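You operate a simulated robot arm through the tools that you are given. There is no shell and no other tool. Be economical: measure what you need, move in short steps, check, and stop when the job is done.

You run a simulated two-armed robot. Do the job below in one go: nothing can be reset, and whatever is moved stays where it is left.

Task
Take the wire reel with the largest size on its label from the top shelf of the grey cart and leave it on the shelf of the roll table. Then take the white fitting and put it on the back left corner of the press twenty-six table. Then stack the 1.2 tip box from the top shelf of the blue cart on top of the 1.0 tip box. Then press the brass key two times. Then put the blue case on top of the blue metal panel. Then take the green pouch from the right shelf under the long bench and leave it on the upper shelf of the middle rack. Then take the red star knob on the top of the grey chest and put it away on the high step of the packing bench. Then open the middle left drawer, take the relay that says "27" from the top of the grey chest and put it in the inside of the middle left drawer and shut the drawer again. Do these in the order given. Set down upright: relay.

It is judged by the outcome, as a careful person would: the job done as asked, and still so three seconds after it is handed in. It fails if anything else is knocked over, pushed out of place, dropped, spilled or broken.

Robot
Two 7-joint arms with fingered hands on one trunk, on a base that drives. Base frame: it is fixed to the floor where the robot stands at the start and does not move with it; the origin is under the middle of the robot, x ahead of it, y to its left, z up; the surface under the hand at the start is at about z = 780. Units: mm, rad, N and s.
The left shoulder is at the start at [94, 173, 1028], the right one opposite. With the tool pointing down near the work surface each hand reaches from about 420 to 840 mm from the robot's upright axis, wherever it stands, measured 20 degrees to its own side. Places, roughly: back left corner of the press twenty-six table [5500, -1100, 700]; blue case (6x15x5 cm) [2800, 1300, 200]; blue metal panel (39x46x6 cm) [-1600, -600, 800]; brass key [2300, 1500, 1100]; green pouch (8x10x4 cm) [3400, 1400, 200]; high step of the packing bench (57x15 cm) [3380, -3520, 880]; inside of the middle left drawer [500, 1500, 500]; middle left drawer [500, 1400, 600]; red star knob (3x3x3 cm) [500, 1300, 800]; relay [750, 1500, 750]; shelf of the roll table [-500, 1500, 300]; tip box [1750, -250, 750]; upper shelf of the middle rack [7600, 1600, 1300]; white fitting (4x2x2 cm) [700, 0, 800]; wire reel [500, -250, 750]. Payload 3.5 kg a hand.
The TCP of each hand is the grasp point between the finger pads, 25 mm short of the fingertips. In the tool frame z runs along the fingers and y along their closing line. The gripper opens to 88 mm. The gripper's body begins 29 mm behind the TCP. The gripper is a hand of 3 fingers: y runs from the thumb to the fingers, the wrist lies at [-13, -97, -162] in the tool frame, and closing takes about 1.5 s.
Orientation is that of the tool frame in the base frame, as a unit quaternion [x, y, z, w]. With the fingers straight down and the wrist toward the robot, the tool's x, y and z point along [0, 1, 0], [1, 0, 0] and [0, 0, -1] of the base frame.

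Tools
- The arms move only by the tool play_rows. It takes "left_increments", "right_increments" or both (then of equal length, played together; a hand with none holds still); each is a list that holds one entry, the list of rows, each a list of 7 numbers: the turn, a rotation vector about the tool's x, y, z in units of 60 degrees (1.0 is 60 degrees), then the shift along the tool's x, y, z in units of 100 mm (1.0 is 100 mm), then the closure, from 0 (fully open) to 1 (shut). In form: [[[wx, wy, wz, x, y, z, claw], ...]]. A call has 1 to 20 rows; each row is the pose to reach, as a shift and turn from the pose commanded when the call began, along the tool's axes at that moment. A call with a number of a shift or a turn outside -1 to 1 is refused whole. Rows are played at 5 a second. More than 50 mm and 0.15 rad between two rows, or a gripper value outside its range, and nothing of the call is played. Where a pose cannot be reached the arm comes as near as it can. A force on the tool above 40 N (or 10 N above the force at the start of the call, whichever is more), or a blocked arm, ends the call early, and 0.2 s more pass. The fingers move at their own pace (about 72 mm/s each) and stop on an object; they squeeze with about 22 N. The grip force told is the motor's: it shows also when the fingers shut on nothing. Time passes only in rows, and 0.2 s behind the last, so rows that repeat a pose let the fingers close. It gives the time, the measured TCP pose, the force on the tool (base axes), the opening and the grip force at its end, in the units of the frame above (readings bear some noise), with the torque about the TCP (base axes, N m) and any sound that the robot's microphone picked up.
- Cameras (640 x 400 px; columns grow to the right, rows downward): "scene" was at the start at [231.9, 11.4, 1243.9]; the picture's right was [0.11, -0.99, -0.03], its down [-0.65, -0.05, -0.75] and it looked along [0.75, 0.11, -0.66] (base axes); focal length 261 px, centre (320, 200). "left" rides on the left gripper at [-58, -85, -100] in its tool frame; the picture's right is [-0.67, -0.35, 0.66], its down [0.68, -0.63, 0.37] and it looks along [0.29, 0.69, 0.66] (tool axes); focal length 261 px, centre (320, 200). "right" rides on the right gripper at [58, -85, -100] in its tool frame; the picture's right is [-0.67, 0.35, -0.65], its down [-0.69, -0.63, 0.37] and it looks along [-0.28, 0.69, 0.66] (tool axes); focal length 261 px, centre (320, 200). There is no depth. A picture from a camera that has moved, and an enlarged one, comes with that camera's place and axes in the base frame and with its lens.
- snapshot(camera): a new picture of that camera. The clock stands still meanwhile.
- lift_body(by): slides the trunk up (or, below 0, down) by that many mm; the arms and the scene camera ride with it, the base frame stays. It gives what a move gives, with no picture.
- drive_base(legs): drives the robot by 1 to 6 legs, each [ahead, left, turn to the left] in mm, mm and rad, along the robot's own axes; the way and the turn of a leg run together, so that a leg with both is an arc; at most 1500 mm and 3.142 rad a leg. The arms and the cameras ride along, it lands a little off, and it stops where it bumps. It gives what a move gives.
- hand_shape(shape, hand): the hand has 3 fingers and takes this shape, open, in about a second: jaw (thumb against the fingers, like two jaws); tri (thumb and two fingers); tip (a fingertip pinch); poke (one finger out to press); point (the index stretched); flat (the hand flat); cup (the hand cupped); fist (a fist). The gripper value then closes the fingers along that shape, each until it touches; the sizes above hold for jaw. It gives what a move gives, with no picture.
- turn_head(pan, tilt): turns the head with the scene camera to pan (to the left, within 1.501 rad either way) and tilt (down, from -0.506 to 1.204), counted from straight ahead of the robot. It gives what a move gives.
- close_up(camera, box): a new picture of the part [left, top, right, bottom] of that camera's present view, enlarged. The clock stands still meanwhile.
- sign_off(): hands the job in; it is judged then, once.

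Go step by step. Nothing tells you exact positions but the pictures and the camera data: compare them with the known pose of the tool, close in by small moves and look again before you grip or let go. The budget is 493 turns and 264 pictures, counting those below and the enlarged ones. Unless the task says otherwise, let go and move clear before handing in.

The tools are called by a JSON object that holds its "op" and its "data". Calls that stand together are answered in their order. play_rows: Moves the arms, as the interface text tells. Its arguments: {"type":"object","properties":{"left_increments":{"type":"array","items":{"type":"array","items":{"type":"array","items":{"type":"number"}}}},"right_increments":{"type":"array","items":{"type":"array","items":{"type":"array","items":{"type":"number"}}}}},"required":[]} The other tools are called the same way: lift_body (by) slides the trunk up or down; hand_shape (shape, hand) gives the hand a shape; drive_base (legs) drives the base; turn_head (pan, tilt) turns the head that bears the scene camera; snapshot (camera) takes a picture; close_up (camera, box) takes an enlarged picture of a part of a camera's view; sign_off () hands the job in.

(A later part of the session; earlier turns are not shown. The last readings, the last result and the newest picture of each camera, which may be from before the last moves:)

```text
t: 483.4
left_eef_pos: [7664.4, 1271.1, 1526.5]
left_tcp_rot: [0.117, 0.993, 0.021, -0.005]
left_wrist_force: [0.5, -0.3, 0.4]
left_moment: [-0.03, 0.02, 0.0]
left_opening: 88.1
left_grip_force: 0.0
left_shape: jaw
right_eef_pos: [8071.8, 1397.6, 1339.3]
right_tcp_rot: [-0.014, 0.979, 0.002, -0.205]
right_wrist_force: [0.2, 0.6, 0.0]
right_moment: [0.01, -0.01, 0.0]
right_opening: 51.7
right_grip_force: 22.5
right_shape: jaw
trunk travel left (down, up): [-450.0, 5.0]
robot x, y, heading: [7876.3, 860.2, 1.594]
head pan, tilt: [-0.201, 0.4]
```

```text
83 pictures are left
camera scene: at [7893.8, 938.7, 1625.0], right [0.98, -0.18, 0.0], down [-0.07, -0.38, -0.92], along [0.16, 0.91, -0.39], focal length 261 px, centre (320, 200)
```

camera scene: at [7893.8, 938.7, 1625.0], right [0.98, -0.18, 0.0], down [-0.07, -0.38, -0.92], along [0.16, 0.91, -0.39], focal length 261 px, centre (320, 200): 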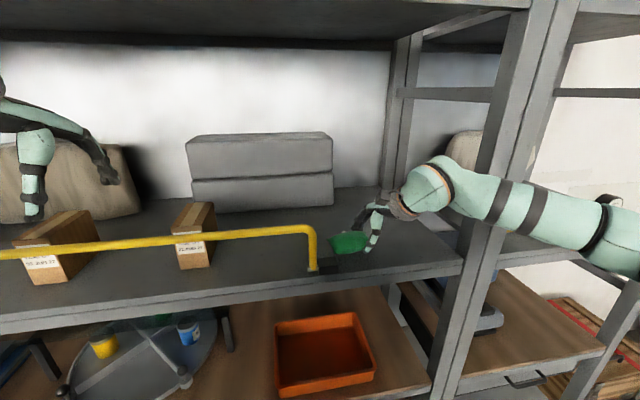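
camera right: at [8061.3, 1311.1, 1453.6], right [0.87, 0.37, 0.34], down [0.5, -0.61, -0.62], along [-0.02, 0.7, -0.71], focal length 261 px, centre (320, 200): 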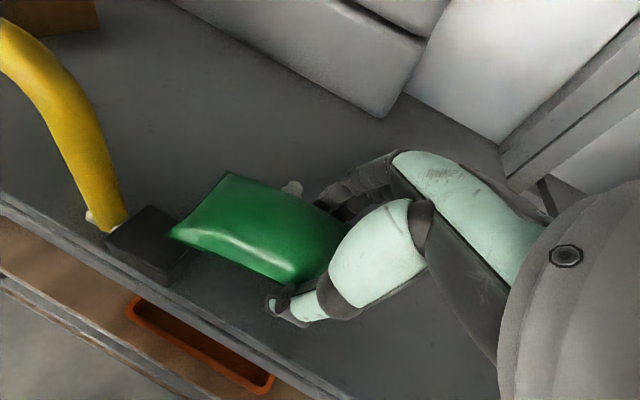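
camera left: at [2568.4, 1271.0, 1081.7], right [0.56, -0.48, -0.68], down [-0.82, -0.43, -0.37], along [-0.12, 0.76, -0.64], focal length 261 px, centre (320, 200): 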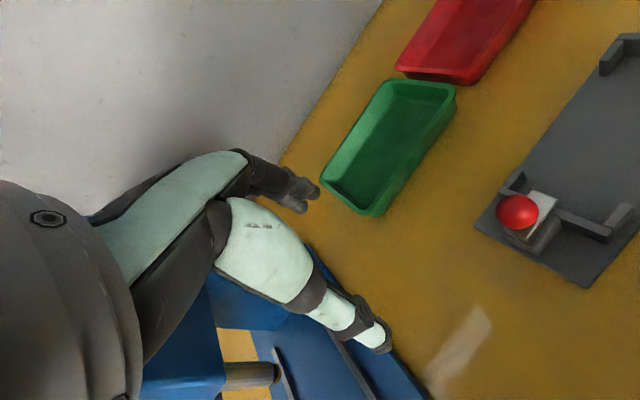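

The rail's black foot is close to the pouch's left tip; I'll rise a little, shift 38 mm right, then lower.

{"op": "play_rows", "data": {"right_increments": [[[0, 0, 0, 0.08, 0, -0.18, 1], [0, 0, 0, 0.08, 0, -0.18, 1]]]}}

{"op": "drive_base", "data": {"legs": [[0, -38, -0.01]]}}

{"op": "play_rows", "data": {"right_increments": [[[0, 0, 0, -0.06, 0, 0.15, 1], [0, 0, 0, -0.11, 0, 0.27, 1], [0, 0, 0, -0.13, 0, 0.32, 1], [0, 0, 0, -0.15, 0, 0.37, 1], [0, 0, 0, -0.17, 0, 0.42, 1]]]}}

{"op": "snapshot", "data": {"camera": "right"}}

```text
t: 484.0
left_eef_pos: [7664.1, 1270.2, 1526.8]
left_tcp_rot: [0.118, 0.993, 0.022, -0.004]
left_wrist_force: [0.1, 0.8, -0.8]
left_moment: [0.0, -0.04, 0.0]
left_opening: 87.9
left_grip_force: 0.0
left_shape: jaw
right_eef_pos: [8073.5, 1394.7, 1361.3]
right_tcp_rot: [-0.014, 0.979, 0.003, -0.204]
right_wrist_force: [0.2, 0.3, -0.7]
right_moment: [0.01, -0.03, 0.02]
right_opening: 51.5
right_grip_force: 21.6
right_shape: jaw
trunk travel left (down, up): [-450.0, 5.0]
robot x, y, heading: [7875.3, 857.7, 1.589]
head pan, tilt: [-0.201, 0.4]
```

```text
t: 484.9
left_eef_pos: [7694.0, 1274.0, 1524.1]
left_tcp_rot: [0.121, 0.992, 0.021, 0.0]
left_wrist_force: [-1.4, 0.1, -0.2]
left_moment: [0.02, -0.06, 0.01]
left_opening: 87.9
left_grip_force: 0.0
left_shape: jaw
right_eef_pos: [8104.5, 1396.5, 1361.6]
right_tcp_rot: [-0.01, 0.98, 0.003, -0.2]
right_wrist_force: [-0.4, 0.6, -0.9]
right_moment: [0.0, -0.03, -0.04]
right_opening: 51.6
right_grip_force: 22.2
right_shape: jaw
trunk travel left (down, up): [-450.0, 5.0]
robot x, y, heading: [7912.9, 856.3, 1.583]
head pan, tilt: [-0.201, 0.4]
```

```text
t: 486.1
left_eef_pos: [7706.1, 1274.4, 1525.8]
left_tcp_rot: [0.122, 0.992, 0.02, -0.006]
left_wrist_force: [-0.1, -0.7, 0.4]
left_moment: [0.01, -0.04, 0.01]
left_opening: 87.9
left_grip_force: 0.0
left_shape: jaw
right_eef_pos: [8114.6, 1395.4, 1314.6]
right_tcp_rot: [-0.01, 0.979, 0.003, -0.205]
right_wrist_force: [-0.5, -0.5, -0.2]
right_moment: [-0.02, -0.03, -0.01]
right_opening: 51.4
right_grip_force: 21.7
right_shape: jaw
trunk travel left (down, up): [-450.0, 5.0]
robot x, y, heading: [7913.9, 856.2, 1.578]
head pan, tilt: [-0.201, 0.4]
```

```text
82 pictures are left
camera right: at [8102.3, 1310.2, 1428.1], right [0.87, 0.36, 0.34], down [0.49, -0.61, -0.62], along [-0.02, 0.7, -0.71], focal length 261 px, centre (320, 200)
```

right: 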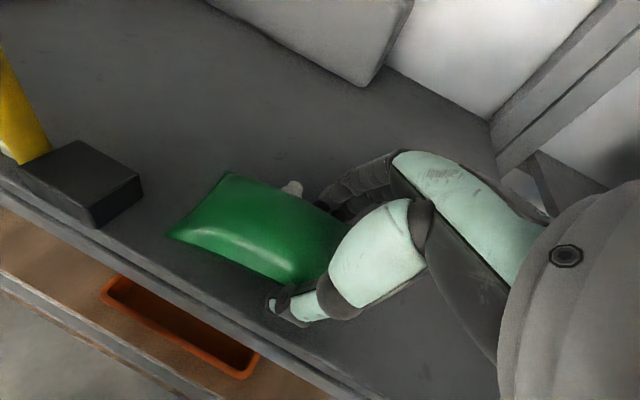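

{"op": "play_rows", "data": {"right_increments": [[[0, 0, 0, -0.02, 0, 0.05, 1], [0, 0, 0, -0.04, 0, 0.1, 1], [0, 0, 0, -0.06, 0, 0.15, 1], [0, 0, 0, -0.08, 0, 0.2, 1], [0, 0, 0, -0.1, 0, 0.25, 1], [0, 0, 0, -0.12, 0, 0.3, 1]]]}}

{"op": "snapshot", "data": {"camera": "right"}}

```text
t: 487.0
left_eef_pos: [7704.9, 1270.9, 1526.8]
left_tcp_rot: [0.121, 0.992, 0.021, -0.005]
left_wrist_force: [0.1, 0.5, 0.9]
left_moment: [-0.02, 0.0, 0.01]
left_opening: 87.9
left_grip_force: 0.1
left_shape: jaw
right_eef_pos: [8112.7, 1397.0, 1306.7]
right_tcp_rot: [-0.012, 0.978, 0.014, -0.206]
right_wrist_force: [2.3, -4.6, 20.9]
right_moment: [-0.09, 0.16, 0.16]
right_opening: 51.4
right_grip_force: 22.0
right_shape: jaw
trunk travel left (down, up): [-450.0, 5.0]
robot x, y, heading: [7916.3, 857.6, 1.586]
head pan, tilt: [-0.201, 0.4]
stopped in row 4 (right hand): the force on the tool passed its limit at 44 N (the readings are from after the stop); the commanded pose is now the measured one
```

```text
81 pictures are left
camera right: at [8101.8, 1307.5, 1418.7], right [0.87, 0.35, 0.34], down [0.49, -0.6, -0.63], along [-0.02, 0.72, -0.7], focal length 261 px, centre (320, 200)
```

right: 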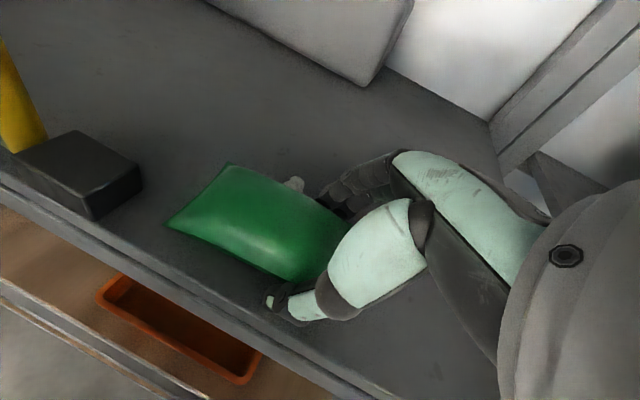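

Contact with the shelf. I'll ease off, open and rise.

{"op": "play_rows", "data": {"right_increments": [[[0, 0, 0, 0.01, 0, -0.03, 0.9], [0, 0, 0, 0.01, 0, -0.03, 0.5], [0, 0, 0, 0.01, 0, -0.03, 0.1], [0, 0, 0, 0.01, 0, -0.03, 0], [0, 0, 0, 0.05, 0, -0.12, 0], [0, 0, 0, 0.17, 0, -0.4, 0], [0, 0, 0, 0.34, 0, -0.8, 0]]]}}

{"op": "snapshot", "data": {"camera": "right"}}

```text
t: 488.6
left_eef_pos: [7704.0, 1273.0, 1526.7]
left_tcp_rot: [0.121, 0.992, 0.022, -0.004]
left_wrist_force: [0.7, 0.2, -0.4]
left_moment: [0.01, -0.03, -0.01]
left_opening: 88.2
left_grip_force: 0.0
left_shape: jaw
right_eef_pos: [8115.5, 1395.3, 1391.1]
right_tcp_rot: [-0.011, 0.979, 0.01, -0.204]
right_wrist_force: [0.1, -0.3, 0.2]
right_moment: [0.0, -0.02, -0.01]
right_opening: 87.6
right_grip_force: 0.0
right_shape: jaw
trunk travel left (down, up): [-450.0, 5.0]
robot x, y, heading: [7914.0, 853.7, 1.576]
head pan, tilt: [-0.201, 0.4]
```

```text
80 pictures are left
camera right: at [8102.8, 1307.6, 1503.2], right [0.87, 0.35, 0.34], down [0.49, -0.61, -0.63], along [-0.02, 0.71, -0.7], focal length 261 px, centre (320, 200)
```

right: 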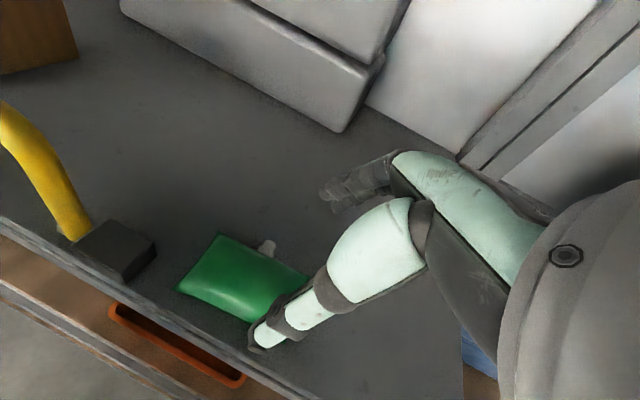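

The pouch lies on the upper shelf. I'll back out, straighten the right hand, lower the trunk to working height, and go back to the grey chest for the red knob.

{"op": "drive_base", "data": {"legs": [[-405, 0, 0]]}}

{"op": "play_rows", "data": {"right_increments": [[[0, -0.13, 0, 0, -0.2, 0, 0], [0, -0.26, 0, 0, -0.4, 0, 0], [0, -0.39, 0, 0, -0.6, 0, 0]]]}}

{"op": "lift_body", "data": {"by": -300}}

{"op": "drive_base", "data": {"legs": [[0, 1500, 0], [0, 1500, 0], [0, 1500, 0], [0, 1500, 0], [0, 1000, 0]]}}

{"op": "turn_head", "data": {"pan": 0.3, "tilt": 0.5}}

{"op": "snapshot", "data": {"camera": "scene"}}

```text
t: 491.1
left_eef_pos: [7709.0, 870.9, 1525.8]
left_tcp_rot: [0.119, 0.993, 0.02, -0.005]
left_wrist_force: [0.3, 0.1, 0.9]
left_moment: [-0.03, 0.0, 0.0]
left_opening: 88.2
left_grip_force: 0.1
left_shape: jaw
right_eef_pos: [8118.1, 997.1, 1387.6]
right_tcp_rot: [-0.014, 0.979, 0.008, -0.205]
right_wrist_force: [0.1, -1.0, -0.2]
right_moment: [-0.02, -0.01, 0.0]
right_opening: 87.5
right_grip_force: 0.1
right_shape: jaw
trunk travel left (down, up): [-450.0, 5.0]
robot x, y, heading: [7917.7, 454.7, 1.586]
head pan, tilt: [-0.201, 0.4]
```

```text
t: 491.9
left_eef_pos: [7706.7, 868.0, 1527.2]
left_tcp_rot: [0.119, 0.993, 0.021, -0.005]
left_wrist_force: [-0.1, 0.1, 0.7]
left_moment: [-0.02, 0.02, -0.03]
left_opening: 87.9
left_grip_force: 0.2
left_shape: jaw
right_eef_pos: [8119.7, 933.0, 1389.0]
right_tcp_rot: [-0.011, 1.0, 0.012, -0.001]
right_wrist_force: [-0.3, -0.3, 0.1]
right_moment: [0.01, -0.01, -0.01]
right_opening: 87.7
right_grip_force: 0.0
right_shape: jaw
trunk travel left (down, up): [-450.0, 5.0]
robot x, y, heading: [7916.0, 452.8, 1.592]
head pan, tilt: [-0.201, 0.4]
```

```text
t: 494.9
left_eef_pos: [7709.2, 868.1, 1226.8]
left_tcp_rot: [0.119, 0.993, 0.021, -0.005]
left_wrist_force: [-0.7, -0.5, 1.0]
left_moment: [-0.01, 0.01, 0.0]
left_opening: 88.1
left_grip_force: 0.0
left_shape: jaw
right_eef_pos: [8120.6, 933.6, 1089.4]
right_tcp_rot: [-0.011, 1.0, 0.012, -0.002]
right_wrist_force: [0.0, 0.8, 0.4]
right_moment: [0.04, 0.01, 0.0]
right_opening: 87.5
right_grip_force: 0.0
right_shape: jaw
trunk travel left (down, up): [-150.0, 305.0]
robot x, y, heading: [7918.9, 454.0, 1.585]
head pan, tilt: [-0.201, 0.4]
```

```text
t: 521.6
left_eef_pos: [1983.4, 473.6, 1225.6]
left_tcp_rot: [0.009, 1.0, 0.02, -0.008]
left_wrist_force: [-0.5, 0.3, -0.2]
left_moment: [-0.03, 0.0, 0.02]
left_opening: 87.8
left_grip_force: 0.1
left_shape: jaw
right_eef_pos: [2371.1, 627.1, 1088.1]
right_tcp_rot: [-0.121, 0.993, 0.01, -0.003]
right_wrist_force: [0.2, 0.8, 0.6]
right_moment: [0.0, -0.02, 0.02]
right_opening: 87.7
right_grip_force: 0.0
right_shape: jaw
trunk travel left (down, up): [-150.0, 305.0]
robot x, y, heading: [2280.7, 116.3, 1.808]
head pan, tilt: [-0.201, 0.4]
stopped in leg 4: the robot was blocked; the commanded pose is now the measured one
```

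```text
t: 522.5
left_eef_pos: [1985.3, 472.7, 1226.9]
left_tcp_rot: [0.009, 1.0, 0.02, -0.007]
left_wrist_force: [0.0, -0.4, 0.5]
left_moment: [-0.02, -0.03, -0.01]
left_opening: 88.2
left_grip_force: 0.1
left_shape: jaw
right_eef_pos: [2373.5, 626.3, 1088.4]
right_tcp_rot: [-0.122, 0.993, 0.011, -0.004]
right_wrist_force: [-0.6, 1.0, -0.9]
right_moment: [0.0, 0.03, 0.03]
right_opening: 87.6
right_grip_force: 0.0
right_shape: jaw
trunk travel left (down, up): [-150.0, 305.0]
robot x, y, heading: [2281.9, 112.6, 1.808]
head pan, tilt: [0.3, 0.499]
```

```text
79 pictures are left
camera scene: at [2208.6, 307.4, 1274.7], right [0.86, 0.5, -0.07], down [0.29, -0.6, -0.74], along [-0.42, 0.62, -0.67], focal length 261 px, centre (320, 200)
```

scene: 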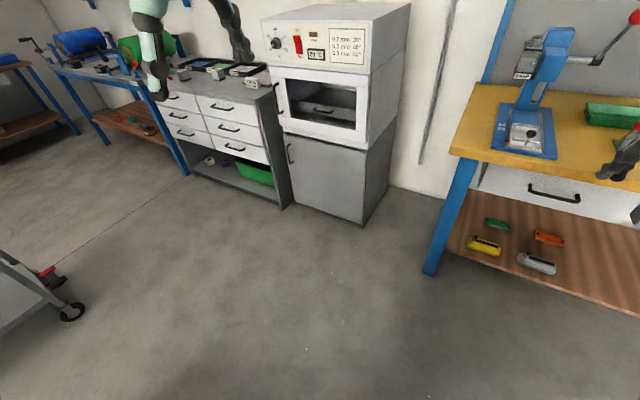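

I bumped the blue cart's corner after drifting. I'll move away to the side and check the cart.

{"op": "turn_head", "data": {"pan": 1.45, "tilt": 0.6}}

{"op": "snapshot", "data": {"camera": "scene"}}

```text
t: 523.9
left_eef_pos: [1985.0, 473.4, 1225.9]
left_tcp_rot: [0.009, 1.0, 0.02, -0.007]
left_wrist_force: [-0.1, 0.2, 0.5]
left_moment: [-0.02, 0.01, -0.02]
left_opening: 88.1
left_grip_force: 0.0
left_shape: jaw
right_eef_pos: [2371.7, 626.5, 1087.8]
right_tcp_rot: [-0.12, 0.993, 0.011, -0.004]
right_wrist_force: [-0.1, 0.1, -0.3]
right_moment: [-0.02, 0.02, -0.01]
right_opening: 87.7
right_grip_force: 0.1
right_shape: jaw
trunk travel left (down, up): [-150.0, 305.0]
robot x, y, heading: [2285.9, 109.7, 1.807]
head pan, tilt: [1.45, 0.6]
```

```text
78 pictures are left
camera scene: at [2167.0, 219.3, 1284.3], right [-0.11, 0.96, -0.24], down [0.61, -0.13, -0.78], along [-0.79, -0.23, -0.57], focal length 261 px, centre (320, 200)
```

scene: 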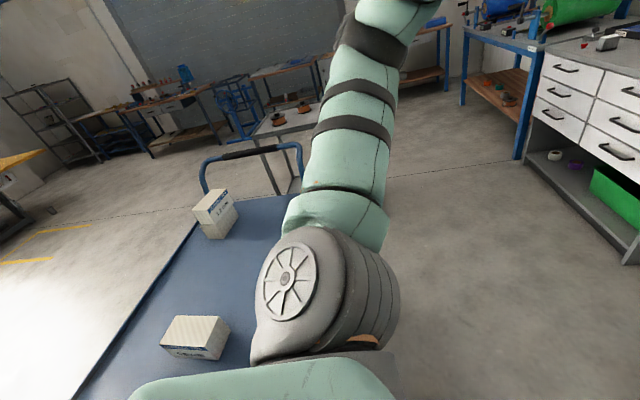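

The boxes are still stacked and the cart appears where it was. I'll step away to the right, straighten, and move up to the free lane.

{"op": "drive_base", "data": {"legs": [[0, -150, 0], [0, 0, -0.237], [500, 0, 0]]}}

{"op": "drive_base", "data": {"legs": [[0, 1000, 0]]}}

```text
t: 528.7
left_eef_pos: [2225.6, 1071.0, 1226.4]
left_tcp_rot: [0.127, 0.992, 0.02, -0.004]
left_wrist_force: [0.6, 0.4, -0.8]
left_moment: [0.02, 0.0, -0.04]
left_opening: 88.2
left_grip_force: 0.0
left_shape: jaw
right_eef_pos: [2637.9, 1130.0, 1088.7]
right_tcp_rot: [-0.003, 1.0, 0.012, -0.001]
right_wrist_force: [0.0, -0.1, -0.7]
right_moment: [-0.01, 0.04, -0.01]
right_opening: 87.7
right_grip_force: 0.1
right_shape: jaw
trunk travel left (down, up): [-150.0, 305.0]
robot x, y, heading: [2426.2, 649.8, 1.573]
head pan, tilt: [1.45, 0.6]
```

```text
t: 533.9
left_eef_pos: [1230.4, 1079.4, 1226.6]
left_tcp_rot: [0.133, 0.991, 0.021, -0.004]
left_wrist_force: [-0.6, -0.4, 0.1]
left_moment: [-0.03, 0.0, -0.01]
left_opening: 87.9
left_grip_force: 0.1
left_shape: jaw
right_eef_pos: [1644.1, 1133.6, 1088.1]
right_tcp_rot: [0.003, 1.0, 0.011, -0.003]
right_wrist_force: [0.7, 0.1, -0.4]
right_moment: [-0.03, -0.03, 0.02]
right_opening: 87.8
right_grip_force: 0.0
right_shape: jaw
trunk travel left (down, up): [-150.0, 305.0]
robot x, y, heading: [1430.6, 662.4, 1.56]
head pan, tilt: [1.45, 0.6]
```

{"op": "drive_base", "data": {"legs": [[0, 1115, 0.01]]}}

{"op": "lift_body", "data": {"by": -30}}

{"op": "turn_head", "data": {"pan": -0.3, "tilt": 0.6}}

{"op": "snapshot", "data": {"camera": "scene"}}

```text
t: 539.4
left_eef_pos: [142.6, 1089.3, 1225.5]
left_tcp_rot: [0.131, 0.991, 0.021, -0.004]
left_wrist_force: [-0.2, 0.8, 0.6]
left_moment: [0.02, 0.0, -0.01]
left_opening: 87.9
left_grip_force: 0.0
left_shape: jaw
right_eef_pos: [555.8, 1145.2, 1089.1]
right_tcp_rot: [0.0, 1.0, 0.011, -0.003]
right_wrist_force: [-0.2, 1.1, 0.2]
right_moment: [-0.02, -0.02, -0.04]
right_opening: 87.4
right_grip_force: 0.0
right_shape: jaw
trunk travel left (down, up): [-150.0, 305.0]
robot x, y, heading: [339.5, 668.3, 1.568]
head pan, tilt: [1.45, 0.6]
```

```text
t: 540.2
left_eef_pos: [143.7, 1089.7, 1197.6]
left_tcp_rot: [0.131, 0.991, 0.022, -0.004]
left_wrist_force: [-0.1, -0.4, 0.4]
left_moment: [0.05, -0.02, 0.02]
left_opening: 87.9
left_grip_force: 0.0
left_shape: jaw
right_eef_pos: [556.0, 1143.7, 1060.8]
right_tcp_rot: [0.0, 1.0, 0.013, -0.003]
right_wrist_force: [0.1, -1.0, -0.2]
right_moment: [0.02, 0.0, -0.01]
right_opening: 87.6
right_grip_force: 0.0
right_shape: jaw
trunk travel left (down, up): [-120.0, 335.0]
robot x, y, heading: [341.6, 672.5, 1.564]
head pan, tilt: [1.45, 0.6]
```

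```text
t: 542.0
left_eef_pos: [143.0, 1089.1, 1196.2]
left_tcp_rot: [0.13, 0.991, 0.02, -0.004]
left_wrist_force: [0.2, 0.6, -0.7]
left_moment: [0.02, -0.02, 0.0]
left_opening: 88.0
left_grip_force: 0.1
left_shape: jaw
right_eef_pos: [555.8, 1144.2, 1059.0]
right_tcp_rot: [0.0, 1.0, 0.011, -0.003]
right_wrist_force: [0.1, 0.0, 0.0]
right_moment: [-0.01, -0.04, 0.05]
right_opening: 87.5
right_grip_force: 0.1
right_shape: jaw
trunk travel left (down, up): [-120.0, 335.0]
robot x, y, heading: [342.9, 670.5, 1.558]
head pan, tilt: [-0.3, 0.6]
```

```text
77 pictures are left
camera scene: at [372.3, 893.6, 1224.0], right [0.95, -0.29, 0.09], down [-0.17, -0.75, -0.63], along [0.25, 0.59, -0.77], focal length 261 px, centre (320, 200)
```

scene: 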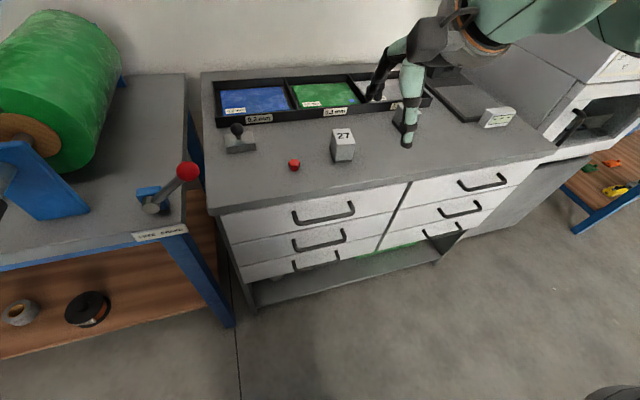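

The red knob is at about [475, 1307, 825] on a chest top near z = 808. I'll drive so the right hand stands above it.

{"op": "drive_base", "data": {"legs": [[0, 81, 0.008], [160, 0, 0]]}}

{"op": "play_rows", "data": {"right_increments": [[[0, 0, 0, 0, 0, 0.4, 0.2], [0, 0, 0, 0, 0, 0.8, 0.4], [0, 0, 0, 0, 0, 1.0, 0.4]]]}}

{"op": "snapshot", "data": {"camera": "right"}}

{"op": "snapshot", "data": {"camera": "scene"}}

```text
t: 544.0
left_eef_pos: [59.2, 1248.1, 1196.4]
left_tcp_rot: [0.128, 0.992, 0.021, -0.005]
left_wrist_force: [0.6, -0.1, -0.2]
left_moment: [-0.01, 0.0, 0.05]
left_opening: 87.9
left_grip_force: 0.1
left_shape: jaw
right_eef_pos: [470.3, 1306.3, 1058.9]
right_tcp_rot: [-0.002, 1.0, 0.012, -0.003]
right_wrist_force: [-0.2, 0.0, -0.4]
right_moment: [0.0, 0.0, 0.0]
right_opening: 87.7
right_grip_force: 0.1
right_shape: jaw
trunk travel left (down, up): [-120.0, 335.0]
robot x, y, heading: [258.0, 826.0, 1.567]
head pan, tilt: [-0.3, 0.6]
```

```text
t: 544.9
left_eef_pos: [58.9, 1246.7, 1196.9]
left_tcp_rot: [0.129, 0.991, 0.021, -0.005]
left_wrist_force: [-0.7, -0.2, -1.3]
left_moment: [-0.01, -0.03, 0.01]
left_opening: 88.3
left_grip_force: 0.1
left_shape: jaw
right_eef_pos: [469.4, 1307.7, 958.1]
right_tcp_rot: [-0.002, 1.0, 0.011, -0.003]
right_wrist_force: [0.0, 0.1, -0.5]
right_moment: [0.03, 0.0, 0.03]
right_opening: 53.2
right_grip_force: 0.2
right_shape: jaw
trunk travel left (down, up): [-120.0, 335.0]
robot x, y, heading: [261.6, 828.3, 1.568]
head pan, tilt: [-0.3, 0.6]
```

```text
76 pictures are left
camera right: at [412.2, 1219.5, 1056.2], right [0.67, 0.33, 0.66], down [0.69, -0.62, -0.38], along [0.28, 0.71, -0.65], focal length 261 px, centre (320, 200)
```

right: 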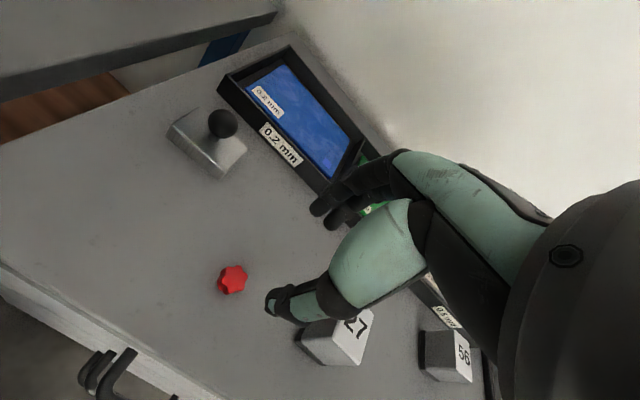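

```text
75 pictures are left
camera scene: at [289.1, 1053.6, 1224.1], right [0.95, -0.28, 0.09], down [-0.17, -0.76, -0.63], along [0.24, 0.59, -0.77], focal length 261 px, centre (320, 200)
```

scene: 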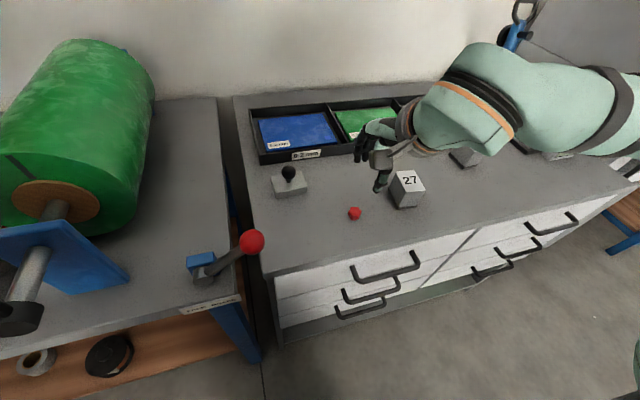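

The knob is at [475, 1319], centre z ≈ 817. I'll align and go down in two stages.

{"op": "play_rows", "data": {"right_increments": [[[0, 0, 0, -0.055, 0.12, 0.3, 0.4], [0, 0, 0, -0.055, 0.12, 0.7, 0.4], [0, 0, 0, -0.055, 0.12, 0.9, 0.4]]]}}

{"op": "close_up", "data": {"camera": "right", "box": [160, 180, 400, 370]}}

```text
t: 545.6
left_eef_pos: [58.5, 1248.0, 1195.2]
left_tcp_rot: [0.129, 0.991, 0.021, -0.005]
left_wrist_force: [1.0, -0.3, 0.0]
left_moment: [0.02, 0.03, 0.02]
left_opening: 87.9
left_grip_force: 0.1
left_shape: jaw
right_eef_pos: [474.3, 1321.6, 870.7]
right_tcp_rot: [-0.002, 1.0, 0.013, -0.002]
right_wrist_force: [0.0, 0.0, -0.4]
right_moment: [0.0, 0.02, 0.02]
right_opening: 53.1
right_grip_force: 0.1
right_shape: jaw
trunk travel left (down, up): [-120.0, 335.0]
robot x, y, heading: [265.6, 827.9, 1.57]
head pan, tilt: [-0.3, 0.6]
```

```text
2.11 times, centred on (280, 275) of right
camera zoom: at [417.6, 1233.8, 967.6], right [0.67, 0.33, 0.66], down [0.69, -0.62, -0.38], along [0.28, 0.71, -0.65], focal length 549 px, centre (404, 42)
```

zoom: 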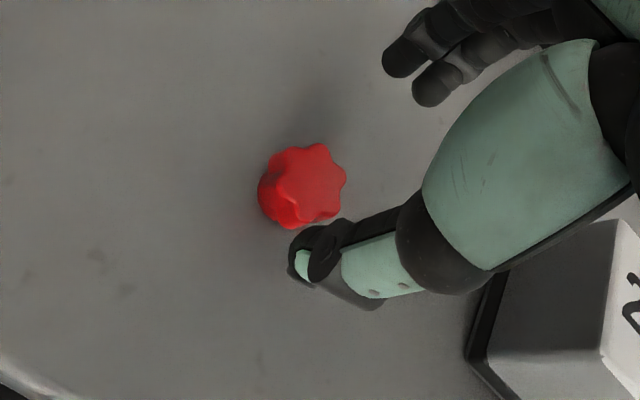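

{"op": "play_rows", "data": {"right_increments": [[[0, 0, 0, -0.017, -0.044, 0.2, 0.4], [0, 0, 0, -0.017, -0.044, 0.39, 0.4], [0, 0, 0, -0.017, -0.044, 0.39, 0.7], [0, 0, 0, -0.017, -0.044, 0.39, 1], [0, 0, 0, -0.017, -0.044, 0.39, 1], [0, 0, 0, -0.017, -0.044, 0.39, 1], [0, 0, 0, -0.017, -0.044, 0.39, 1]]]}}

{"op": "close_up", "data": {"camera": "right", "box": [160, 180, 400, 370]}}

```text
t: 547.2
left_eef_pos: [59.1, 1247.1, 1196.1]
left_tcp_rot: [0.128, 0.992, 0.021, -0.003]
left_wrist_force: [0.8, -0.9, -0.9]
left_moment: [0.02, 0.05, 0.0]
left_opening: 87.7
left_grip_force: 0.0
left_shape: jaw
right_eef_pos: [476.5, 1317.4, 831.7]
right_tcp_rot: [-0.001, 1.0, 0.011, -0.002]
right_wrist_force: [0.0, 0.7, -0.1]
right_moment: [-0.01, -0.01, 0.0]
right_opening: 18.5
right_grip_force: 22.0
right_shape: jaw
trunk travel left (down, up): [-120.0, 335.0]
robot x, y, heading: [262.0, 827.5, 1.572]
head pan, tilt: [-0.3, 0.6]
```

```text
2.11 times, centred on (280, 275) of right
camera zoom: at [419.2, 1229.8, 929.1], right [0.67, 0.34, 0.66], down [0.69, -0.62, -0.38], along [0.28, 0.71, -0.65], focal length 549 px, centre (404, 42)
```

zoom: 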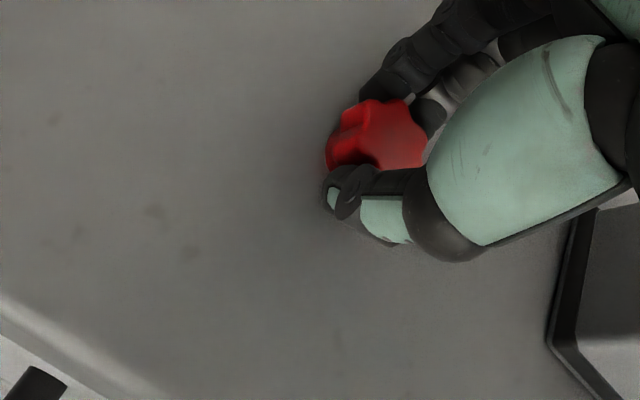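

The knob is gripped. I'll lift it, back away, turn along the aisle and head toward the packing bench.

{"op": "play_rows", "data": {"right_increments": [[[0, 0, 0, 0, 0, -0.4, 1], [0, 0, 0, 0, 0, -0.8, 1], [0, 0, 0, 0, 0, -1.0, 1]]]}}

{"op": "play_rows", "data": {"right_increments": [[[0, 0, 0, 0, 0, -0.4, 1], [0, 0, 0, 0, 0, -0.8, 1], [0, 0, 0, 0, 0, -1.0, 1]]]}}

{"op": "drive_base", "data": {"legs": [[-210, 0, 0], [0, 0, -1.572], [1400, 0, 0]]}}

```text
t: 548.0
left_eef_pos: [58.3, 1248.9, 1196.8]
left_tcp_rot: [0.129, 0.991, 0.021, -0.004]
left_wrist_force: [-0.1, -0.3, -0.7]
left_moment: [0.01, 0.02, 0.03]
left_opening: 88.1
left_grip_force: 0.2
left_shape: jaw
right_eef_pos: [476.2, 1314.9, 929.9]
right_tcp_rot: [-0.001, 1.0, 0.011, -0.003]
right_wrist_force: [-0.1, -0.5, 0.6]
right_moment: [-0.01, 0.01, -0.01]
right_opening: 18.5
right_grip_force: 22.1
right_shape: jaw
trunk travel left (down, up): [-120.0, 335.0]
robot x, y, heading: [260.2, 831.4, 1.567]
head pan, tilt: [-0.3, 0.6]
```

```text
t: 548.9
left_eef_pos: [58.3, 1248.3, 1195.7]
left_tcp_rot: [0.129, 0.991, 0.021, -0.004]
left_wrist_force: [-0.8, -0.4, 0.1]
left_moment: [-0.01, 0.01, 0.03]
left_opening: 88.0
left_grip_force: 0.0
left_shape: jaw
right_eef_pos: [478.5, 1313.0, 1028.3]
right_tcp_rot: [-0.002, 1.0, 0.012, -0.003]
right_wrist_force: [0.3, 0.0, 0.3]
right_moment: [0.0, -0.02, 0.02]
right_opening: 18.3
right_grip_force: 21.9
right_shape: jaw
trunk travel left (down, up): [-120.0, 335.0]
robot x, y, heading: [263.2, 828.5, 1.569]
head pan, tilt: [-0.3, 0.6]
```

```text
t: 560.9
left_eef_pos: [2083.7, 777.8, 1196.6]
left_tcp_rot: [0.804, 0.595, 0.017, 0.012]
left_wrist_force: [0.3, -0.2, -0.3]
left_moment: [0.0, -0.01, -0.01]
left_opening: 87.9
left_grip_force: 0.1
left_shape: jaw
right_eef_pos: [2135.9, 354.7, 1028.6]
right_tcp_rot: [0.719, 0.695, 0.01, 0.006]
right_wrist_force: [-0.2, -0.2, 0.8]
right_moment: [0.02, 0.0, -0.02]
right_opening: 18.4
right_grip_force: 21.9
right_shape: jaw
trunk travel left (down, up): [-120.0, 335.0]
robot x, y, heading: [1659.0, 591.9, -0.038]
head pan, tilt: [-0.3, 0.6]
```

{"op": "drive_base", "data": {"legs": [[1400, 0, 0.038], [0, 0, -1.55]]}}

{"op": "turn_head", "data": {"pan": -0.2, "tilt": 0.2}}

{"op": "snapshot", "data": {"camera": "scene"}}

```text
t: 571.6
left_eef_pos: [3305.2, 186.7, 1195.6]
left_tcp_rot: [0.996, -0.085, 0.005, 0.021]
left_wrist_force: [0.0, -0.8, 0.7]
left_moment: [0.02, 0.01, 0.02]
left_opening: 87.8
left_grip_force: 0.0
left_shape: jaw
right_eef_pos: [2891.8, 85.5, 1028.9]
right_tcp_rot: [0.999, 0.045, 0.003, 0.012]
right_wrist_force: [0.0, -0.1, -0.2]
right_moment: [-0.01, 0.0, 0.01]
right_opening: 18.0
right_grip_force: 22.1
right_shape: jaw
trunk travel left (down, up): [-120.0, 335.0]
robot x, y, heading: [3067.9, 589.4, -1.482]
head pan, tilt: [-0.3, 0.6]
```

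```text
t: 572.5
left_eef_pos: [3306.5, 187.9, 1195.8]
left_tcp_rot: [0.996, -0.086, 0.006, 0.02]
left_wrist_force: [0.3, 0.3, 0.1]
left_moment: [-0.02, 0.03, 0.02]
left_opening: 87.9
left_grip_force: 0.1
left_shape: jaw
right_eef_pos: [2892.0, 85.5, 1029.1]
right_tcp_rot: [0.999, 0.044, 0.004, 0.011]
right_wrist_force: [0.0, -0.3, -0.5]
right_moment: [0.0, 0.03, -0.02]
right_opening: 17.9
right_grip_force: 21.8
right_shape: jaw
trunk travel left (down, up): [-120.0, 335.0]
robot x, y, heading: [3066.3, 588.0, -1.489]
head pan, tilt: [-0.201, 0.201]
```

```text
72 pictures are left
camera scene: at [3069.2, 345.1, 1257.2], right [-0.99, 0.11, 0.06], down [0.0, 0.47, -0.88], along [-0.12, -0.87, -0.47], focal length 261 px, centre (320, 200)
```

scene: 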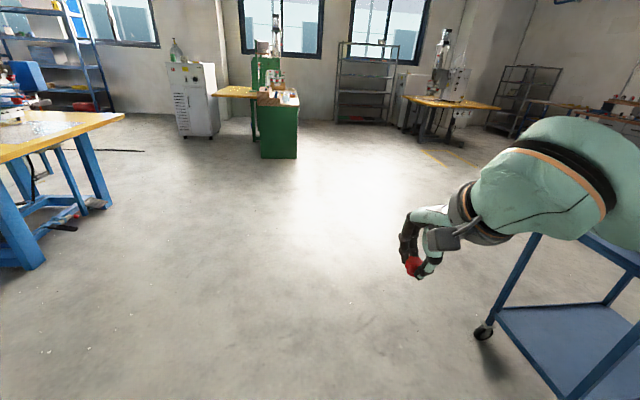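

The green packing bench is ahead. I'll drive nearer.

{"op": "drive_base", "data": {"legs": [[0, 250, -0.08], [1500, 0, 0], [1200, 0, 0]]}}

{"op": "turn_head", "data": {"pan": 0.0, "tilt": 0.3}}

{"op": "snapshot", "data": {"camera": "scene"}}

```text
t: 587.1
left_eef_pos: [3635.8, -2530.5, 1195.6]
left_tcp_rot: [0.994, -0.11, 0.005, 0.021]
left_wrist_force: [0.3, -0.1, -0.6]
left_moment: [-0.03, -0.01, 0.01]
left_opening: 87.8
left_grip_force: 0.0
left_shape: jaw
right_eef_pos: [3220.1, -2614.0, 1028.6]
right_tcp_rot: [1.0, 0.021, 0.003, 0.012]
right_wrist_force: [-0.3, -0.9, -0.5]
right_moment: [0.01, 0.01, -0.01]
right_opening: 18.0
right_grip_force: 22.3
right_shape: jaw
trunk travel left (down, up): [-120.0, 335.0]
robot x, y, heading: [3417.5, -2122.6, -1.534]
head pan, tilt: [-0.201, 0.201]
```

```text
t: 587.8
left_eef_pos: [3636.7, -2530.2, 1195.9]
left_tcp_rot: [0.994, -0.108, 0.005, 0.021]
left_wrist_force: [-0.7, -0.2, -0.1]
left_moment: [0.0, -0.01, 0.01]
left_opening: 87.9
left_grip_force: 0.0
left_shape: jaw
right_eef_pos: [3219.6, -2614.5, 1029.4]
right_tcp_rot: [1.0, 0.021, 0.003, 0.01]
right_wrist_force: [-0.5, -0.1, -0.5]
right_moment: [0.03, -0.01, 0.01]
right_opening: 18.3
right_grip_force: 21.4
right_shape: jaw
trunk travel left (down, up): [-120.0, 335.0]
robot x, y, heading: [3416.9, -2120.1, -1.531]
head pan, tilt: [0.0, 0.3]
```

```text
71 pictures are left
camera scene: at [3425.8, -2360.9, 1247.8], right [-1.0, -0.04, 0.0], down [-0.02, 0.56, -0.83], along [0.03, -0.83, -0.56], focal length 261 px, centre (320, 200)
```

scene: 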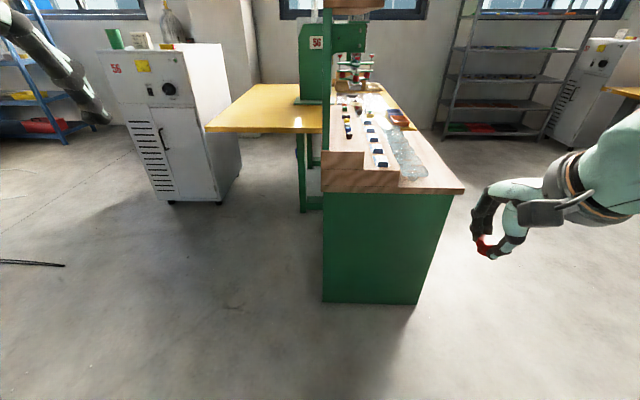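

{"op": "close_up", "data": {"camera": "scene", "box": [290, 50, 480, 200]}}

```text
2.67 times, centred on (385, 125) of scene
camera zoom: at [3425.8, -2360.9, 1247.8], right [-1.0, -0.04, 0.0], down [-0.02, 0.56, -0.83], along [0.03, -0.83, -0.56], focal length 696 px, centre (147, 400)
```

zoom: 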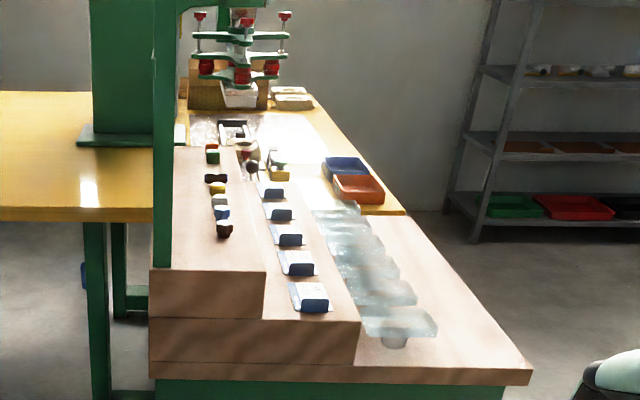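

The high step is the left-hand one (x 3303–3450, from y ≈ -3212 back, z ≈ 880), with small parts farther back; its near end is free. I'll aim for [3348, -3258].

{"op": "drive_base", "data": {"legs": [[0, 130, -0.04], [480, 0, 0]]}}

{"op": "turn_head", "data": {"pan": -0.3, "tilt": 0.5}}

{"op": "snapshot", "data": {"camera": "scene"}}

{"op": "snapshot", "data": {"camera": "right"}}

```text
t: 591.5
left_eef_pos: [3751.4, -3013.9, 1196.7]
left_tcp_rot: [0.992, -0.126, 0.005, 0.021]
left_wrist_force: [0.4, 0.5, 1.3]
left_moment: [0.04, -0.02, -0.02]
left_opening: 88.0
left_grip_force: 0.1
left_shape: jaw
right_eef_pos: [3331.9, -3083.5, 1028.1]
right_tcp_rot: [1.0, 0.004, 0.003, 0.011]
right_wrist_force: [0.6, -0.5, 0.5]
right_moment: [-0.02, 0.03, -0.01]
right_opening: 18.0
right_grip_force: 22.2
right_shape: jaw
trunk travel left (down, up): [-120.0, 335.0]
robot x, y, heading: [3542.0, -2596.1, -1.571]
head pan, tilt: [0.0, 0.3]
```

```text
t: 592.3
left_eef_pos: [3750.9, -3014.1, 1196.4]
left_tcp_rot: [0.992, -0.126, 0.004, 0.021]
left_wrist_force: [0.1, 0.7, 0.4]
left_moment: [0.02, -0.02, -0.01]
left_opening: 88.4
left_grip_force: 0.0
left_shape: jaw
right_eef_pos: [3332.4, -3085.0, 1029.1]
right_tcp_rot: [1.0, 0.003, 0.003, 0.011]
right_wrist_force: [0.1, -0.5, -0.7]
right_moment: [0.01, -0.01, 0.0]
right_opening: 18.2
right_grip_force: 22.2
right_shape: jaw
trunk travel left (down, up): [-120.0, 335.0]
robot x, y, heading: [3543.3, -2597.5, -1.565]
head pan, tilt: [-0.3, 0.499]
```

```text
69 pictures are left
camera scene: at [3520.3, -2825.4, 1232.1], right [-0.96, 0.28, 0.09], down [0.14, 0.69, -0.71], along [-0.26, -0.67, -0.7], focal length 261 px, centre (320, 200)
```

scene: 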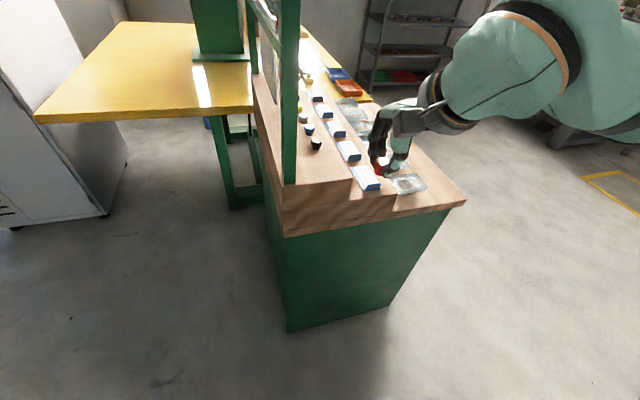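

```text
68 pictures are left
camera right: at [3388.6, -2995.3, 1126.2], right [-0.67, -0.34, 0.66], down [-0.69, 0.62, -0.38], along [-0.28, -0.71, -0.65], focal length 261 px, centre (320, 200)
```

right: 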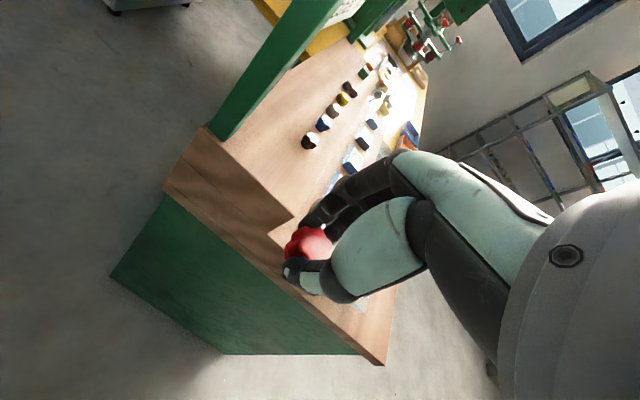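

{"op": "drive_base", "data": {"legs": [[172, 16, -0.005]]}}

{"op": "play_rows", "data": {"right_increments": [[[0, 0, 0, 0, 0, 0.3, 1], [0, 0, 0, 0, 0, 0.6, 1], [0, 0, 0, 0, 0, 0.85, 1]]]}}

{"op": "snapshot", "data": {"camera": "right"}}

{"op": "close_up", "data": {"camera": "scene", "box": [220, 60, 480, 240]}}

```text
t: 593.8
left_eef_pos: [3766.0, -3186.6, 1195.8]
left_tcp_rot: [0.992, -0.128, 0.004, 0.021]
left_wrist_force: [-1.0, -0.2, 0.0]
left_moment: [0.01, 0.0, -0.01]
left_opening: 88.1
left_grip_force: 0.0
left_shape: jaw
right_eef_pos: [3346.1, -3253.6, 1028.6]
right_tcp_rot: [1.0, 0.001, 0.002, 0.012]
right_wrist_force: [0.0, -0.4, -0.4]
right_moment: [0.0, 0.0, 0.02]
right_opening: 17.9
right_grip_force: 21.7
right_shape: jaw
trunk travel left (down, up): [-120.0, 335.0]
robot x, y, heading: [3560.2, -2766.2, -1.571]
head pan, tilt: [-0.3, 0.499]
```

```text
t: 594.6
left_eef_pos: [3764.0, -3186.7, 1195.6]
left_tcp_rot: [0.991, -0.129, 0.004, 0.021]
left_wrist_force: [0.0, 0.2, 0.2]
left_moment: [-0.01, -0.01, 0.01]
left_opening: 88.1
left_grip_force: 0.0
left_shape: jaw
right_eef_pos: [3345.6, -3253.6, 943.0]
right_tcp_rot: [1.0, 0.001, 0.002, 0.012]
right_wrist_force: [-0.3, -1.1, 0.0]
right_moment: [-0.02, -0.01, 0.03]
right_opening: 17.9
right_grip_force: 22.1
right_shape: jaw
trunk travel left (down, up): [-120.0, 335.0]
robot x, y, heading: [3563.4, -2766.3, -1.577]
head pan, tilt: [-0.3, 0.499]
```

```text
67 pictures are left
camera right: at [3402.1, -3167.3, 1040.9], right [-0.67, -0.34, 0.66], down [-0.69, 0.62, -0.38], along [-0.28, -0.71, -0.65], focal length 261 px, centre (320, 200)
```

right: 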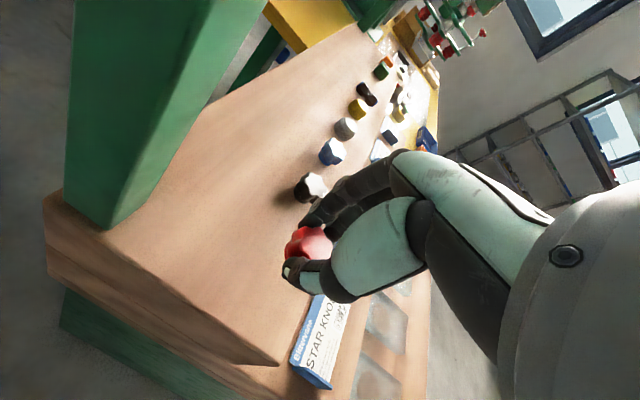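

```text
2.22 times, centred on (350, 150) of scene
camera zoom: at [3535.0, -2996.8, 1231.9], right [-0.95, 0.28, 0.09], down [0.14, 0.69, -0.71], along [-0.26, -0.66, -0.7], focal length 580 px, centre (253, 311)
```

zoom: 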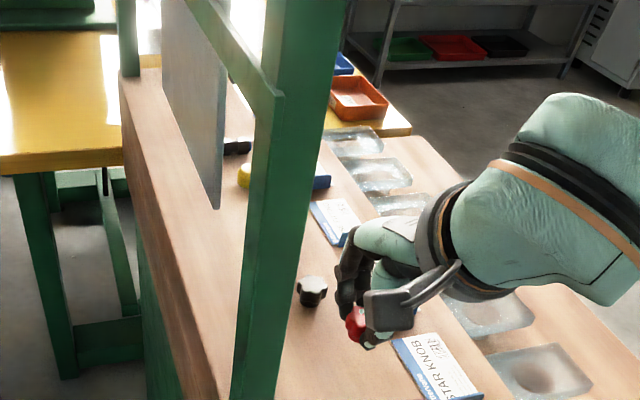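

The knob is over the free near end of the high step. Lowering until contact.

{"op": "play_rows", "data": {"right_increments": [[[0, 0, 0, 0, 0, 0.12, 1], [0, 0, 0, 0, 0, 0.2, 1], [0, 0, 0, 0, 0, 0.26, 1], [0, 0, 0, 0, 0, 0.31, 1], [0, 0, 0, 0, 0, 0.36, 1], [0, 0, 0, 0, 0, 0.41, 1], [0, 0, 0, 0, 0, 0.46, 1]]]}}

{"op": "snapshot", "data": {"camera": "right"}}

```text
t: 596.2
left_eef_pos: [3766.5, -3182.5, 1197.9]
left_tcp_rot: [0.991, -0.129, 0.004, 0.023]
left_wrist_force: [-0.2, -0.6, -0.1]
left_moment: [0.0, -0.01, -0.01]
left_opening: 88.2
left_grip_force: 0.1
left_shape: jaw
right_eef_pos: [3348.5, -3254.3, 904.4]
right_tcp_rot: [1.0, 0.004, 0.003, 0.022]
right_wrist_force: [-1.6, 7.1, 30.9]
right_moment: [0.62, -0.05, 0.03]
right_opening: 20.5
right_grip_force: 21.8
right_shape: jaw
trunk travel left (down, up): [-120.0, 335.0]
robot x, y, heading: [3565.1, -2768.4, -1.573]
head pan, tilt: [-0.3, 0.499]
stopped in row 7 (right hand): the force on the tool passed its limit at 50 N (the readings are from after the stop); the commanded pose is now the measured one
```

```text
65 pictures are left
camera right: at [3404.5, -3165.5, 1001.4], right [-0.67, -0.32, 0.66], down [-0.69, 0.61, -0.4], along [-0.28, -0.72, -0.63], focal length 261 px, centre (320, 200)
```

right: 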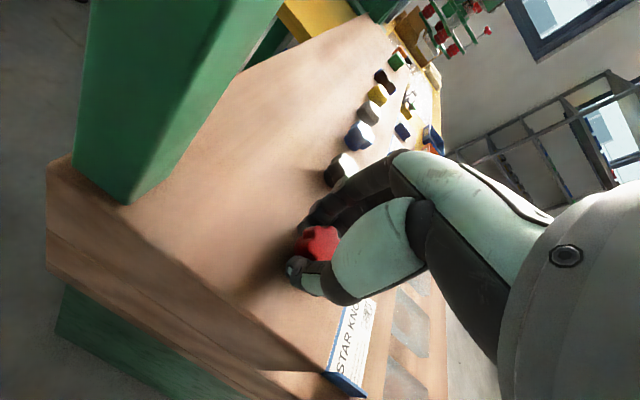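

On the step. I'll ease off, open modestly (so the far fingers stay off the black knob) and rise.

{"op": "play_rows", "data": {"right_increments": [[[0, 0, 0, 0, 0, -0.03, 0.9], [0, 0, 0, 0, 0, -0.03, 0.7], [0, 0, 0, 0, 0, -0.03, 0.55], [0, 0, 0, 0, 0, -0.03, 0.55], [0, 0, 0, 0, 0, -0.15, 0.55], [0, 0, 0, 0, 0, -0.5, 0.55], [0, 0, 0, 0, 0, -0.95, 0.5]]]}}

{"op": "snapshot", "data": {"camera": "right"}}

```text
t: 597.8
left_eef_pos: [3765.7, -3185.8, 1195.7]
left_tcp_rot: [0.992, -0.128, 0.004, 0.02]
left_wrist_force: [-0.2, 0.3, -0.3]
left_moment: [0.0, 0.0, 0.02]
left_opening: 88.0
left_grip_force: 0.1
left_shape: jaw
right_eef_pos: [3344.6, -3253.0, 994.3]
right_tcp_rot: [1.0, 0.003, 0.004, 0.015]
right_wrist_force: [-0.9, 0.3, -0.4]
right_moment: [-0.03, 0.02, 0.03]
right_opening: 43.7
right_grip_force: 0.0
right_shape: jaw
trunk travel left (down, up): [-120.0, 335.0]
robot x, y, heading: [3560.7, -2770.3, -1.573]
head pan, tilt: [-0.3, 0.499]
```

```text
64 pictures are left
camera right: at [3401.6, -3164.8, 1090.9], right [-0.67, -0.33, 0.66], down [-0.69, 0.62, -0.39], along [-0.28, -0.72, -0.64], focal length 261 px, centre (320, 200)
```

right: 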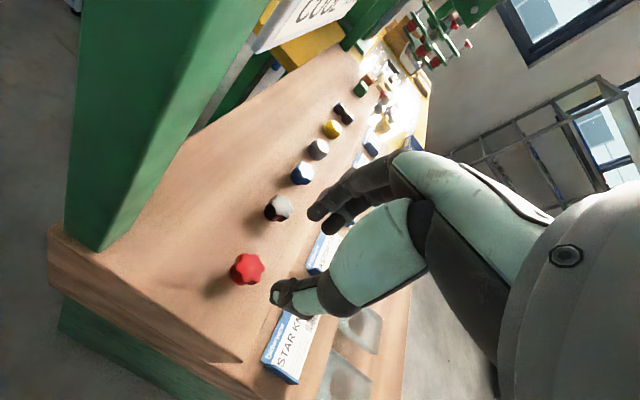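

The red knob stands on the high step. Last task: the drawer and relay 27. I'll raise the hand, reverse out, and return to the grey chest.

{"op": "drive_base", "data": {"legs": [[-1500, 0, 0], [-1500, 0, 0], [-370, 0, 0]]}}

{"op": "drive_base", "data": {"legs": [[0, 0, -1.57]]}}

```text
t: 614.2
left_eef_pos: [3717.3, 185.3, 1195.6]
left_tcp_rot: [0.994, -0.109, 0.004, 0.021]
left_wrist_force: [-0.1, -0.2, 0.0]
left_moment: [0.04, 0.01, -0.03]
left_opening: 88.2
left_grip_force: 0.2
left_shape: jaw
right_eef_pos: [3298.5, 102.5, 992.9]
right_tcp_rot: [1.0, 0.023, 0.004, 0.015]
right_wrist_force: [-0.3, -0.5, 0.3]
right_moment: [-0.02, 0.03, -0.01]
right_opening: 43.5
right_grip_force: 0.0
right_shape: jaw
trunk travel left (down, up): [-120.0, 335.0]
robot x, y, heading: [3498.9, 599.2, -1.536]
head pan, tilt: [-0.3, 0.499]
```

```text
t: 618.4
left_eef_pos: [3088.8, 370.1, 1197.0]
left_tcp_rot: [-0.631, 0.775, 0.012, -0.017]
left_wrist_force: [0.2, -0.2, 0.1]
left_moment: [0.01, -0.02, -0.01]
left_opening: 88.1
left_grip_force: 0.0
left_shape: jaw
right_eef_pos: [2998.8, 787.9, 992.4]
right_tcp_rot: [0.727, -0.686, -0.008, 0.015]
right_wrist_force: [0.4, 0.3, 0.2]
right_moment: [-0.01, 0.0, -0.01]
right_opening: 43.7
right_grip_force: 0.1
right_shape: jaw
trunk travel left (down, up): [-120.0, 335.0]
robot x, y, heading: [3497.8, 593.7, -3.091]
head pan, tilt: [-0.3, 0.499]
```

{"op": "drive_base", "data": {"legs": [[0, -30, -0.05], [1500, 0, 0]]}}

{"op": "drive_base", "data": {"legs": [[1450, 0, 0]]}}

```text
t: 626.3
left_eef_pos: [1565.0, 437.6, 1195.4]
left_tcp_rot: [-0.606, 0.795, 0.012, -0.017]
left_wrist_force: [-0.7, -0.1, -0.4]
left_moment: [0.01, -0.01, -0.01]
left_opening: 87.8
left_grip_force: 0.1
left_shape: jaw
right_eef_pos: [1505.2, 859.4, 993.5]
right_tcp_rot: [-0.704, 0.71, 0.008, -0.013]
right_wrist_force: [0.0, 0.4, -1.1]
right_moment: [0.04, 0.02, 0.03]
right_opening: 43.6
right_grip_force: 0.0
right_shape: jaw
trunk travel left (down, up): [-120.0, 335.0]
robot x, y, heading: [1987.9, 636.4, 3.127]
head pan, tilt: [-0.3, 0.499]
```

```text
t: 633.6
left_eef_pos: [94.9, 451.1, 1196.7]
left_tcp_rot: [-0.608, 0.794, 0.011, -0.018]
left_wrist_force: [-0.2, 0.1, 0.0]
left_moment: [0.05, 0.01, -0.01]
left_opening: 88.1
left_grip_force: 0.0
left_shape: jaw
right_eef_pos: [32.1, 873.3, 993.2]
right_tcp_rot: [-0.706, 0.708, 0.008, -0.014]
right_wrist_force: [0.2, -0.4, -1.1]
right_moment: [0.02, -0.01, -0.01]
right_opening: 43.7
right_grip_force: 0.0
right_shape: jaw
trunk travel left (down, up): [-120.0, 335.0]
robot x, y, heading: [516.7, 650.0, 3.14]
head pan, tilt: [-0.3, 0.499]
```

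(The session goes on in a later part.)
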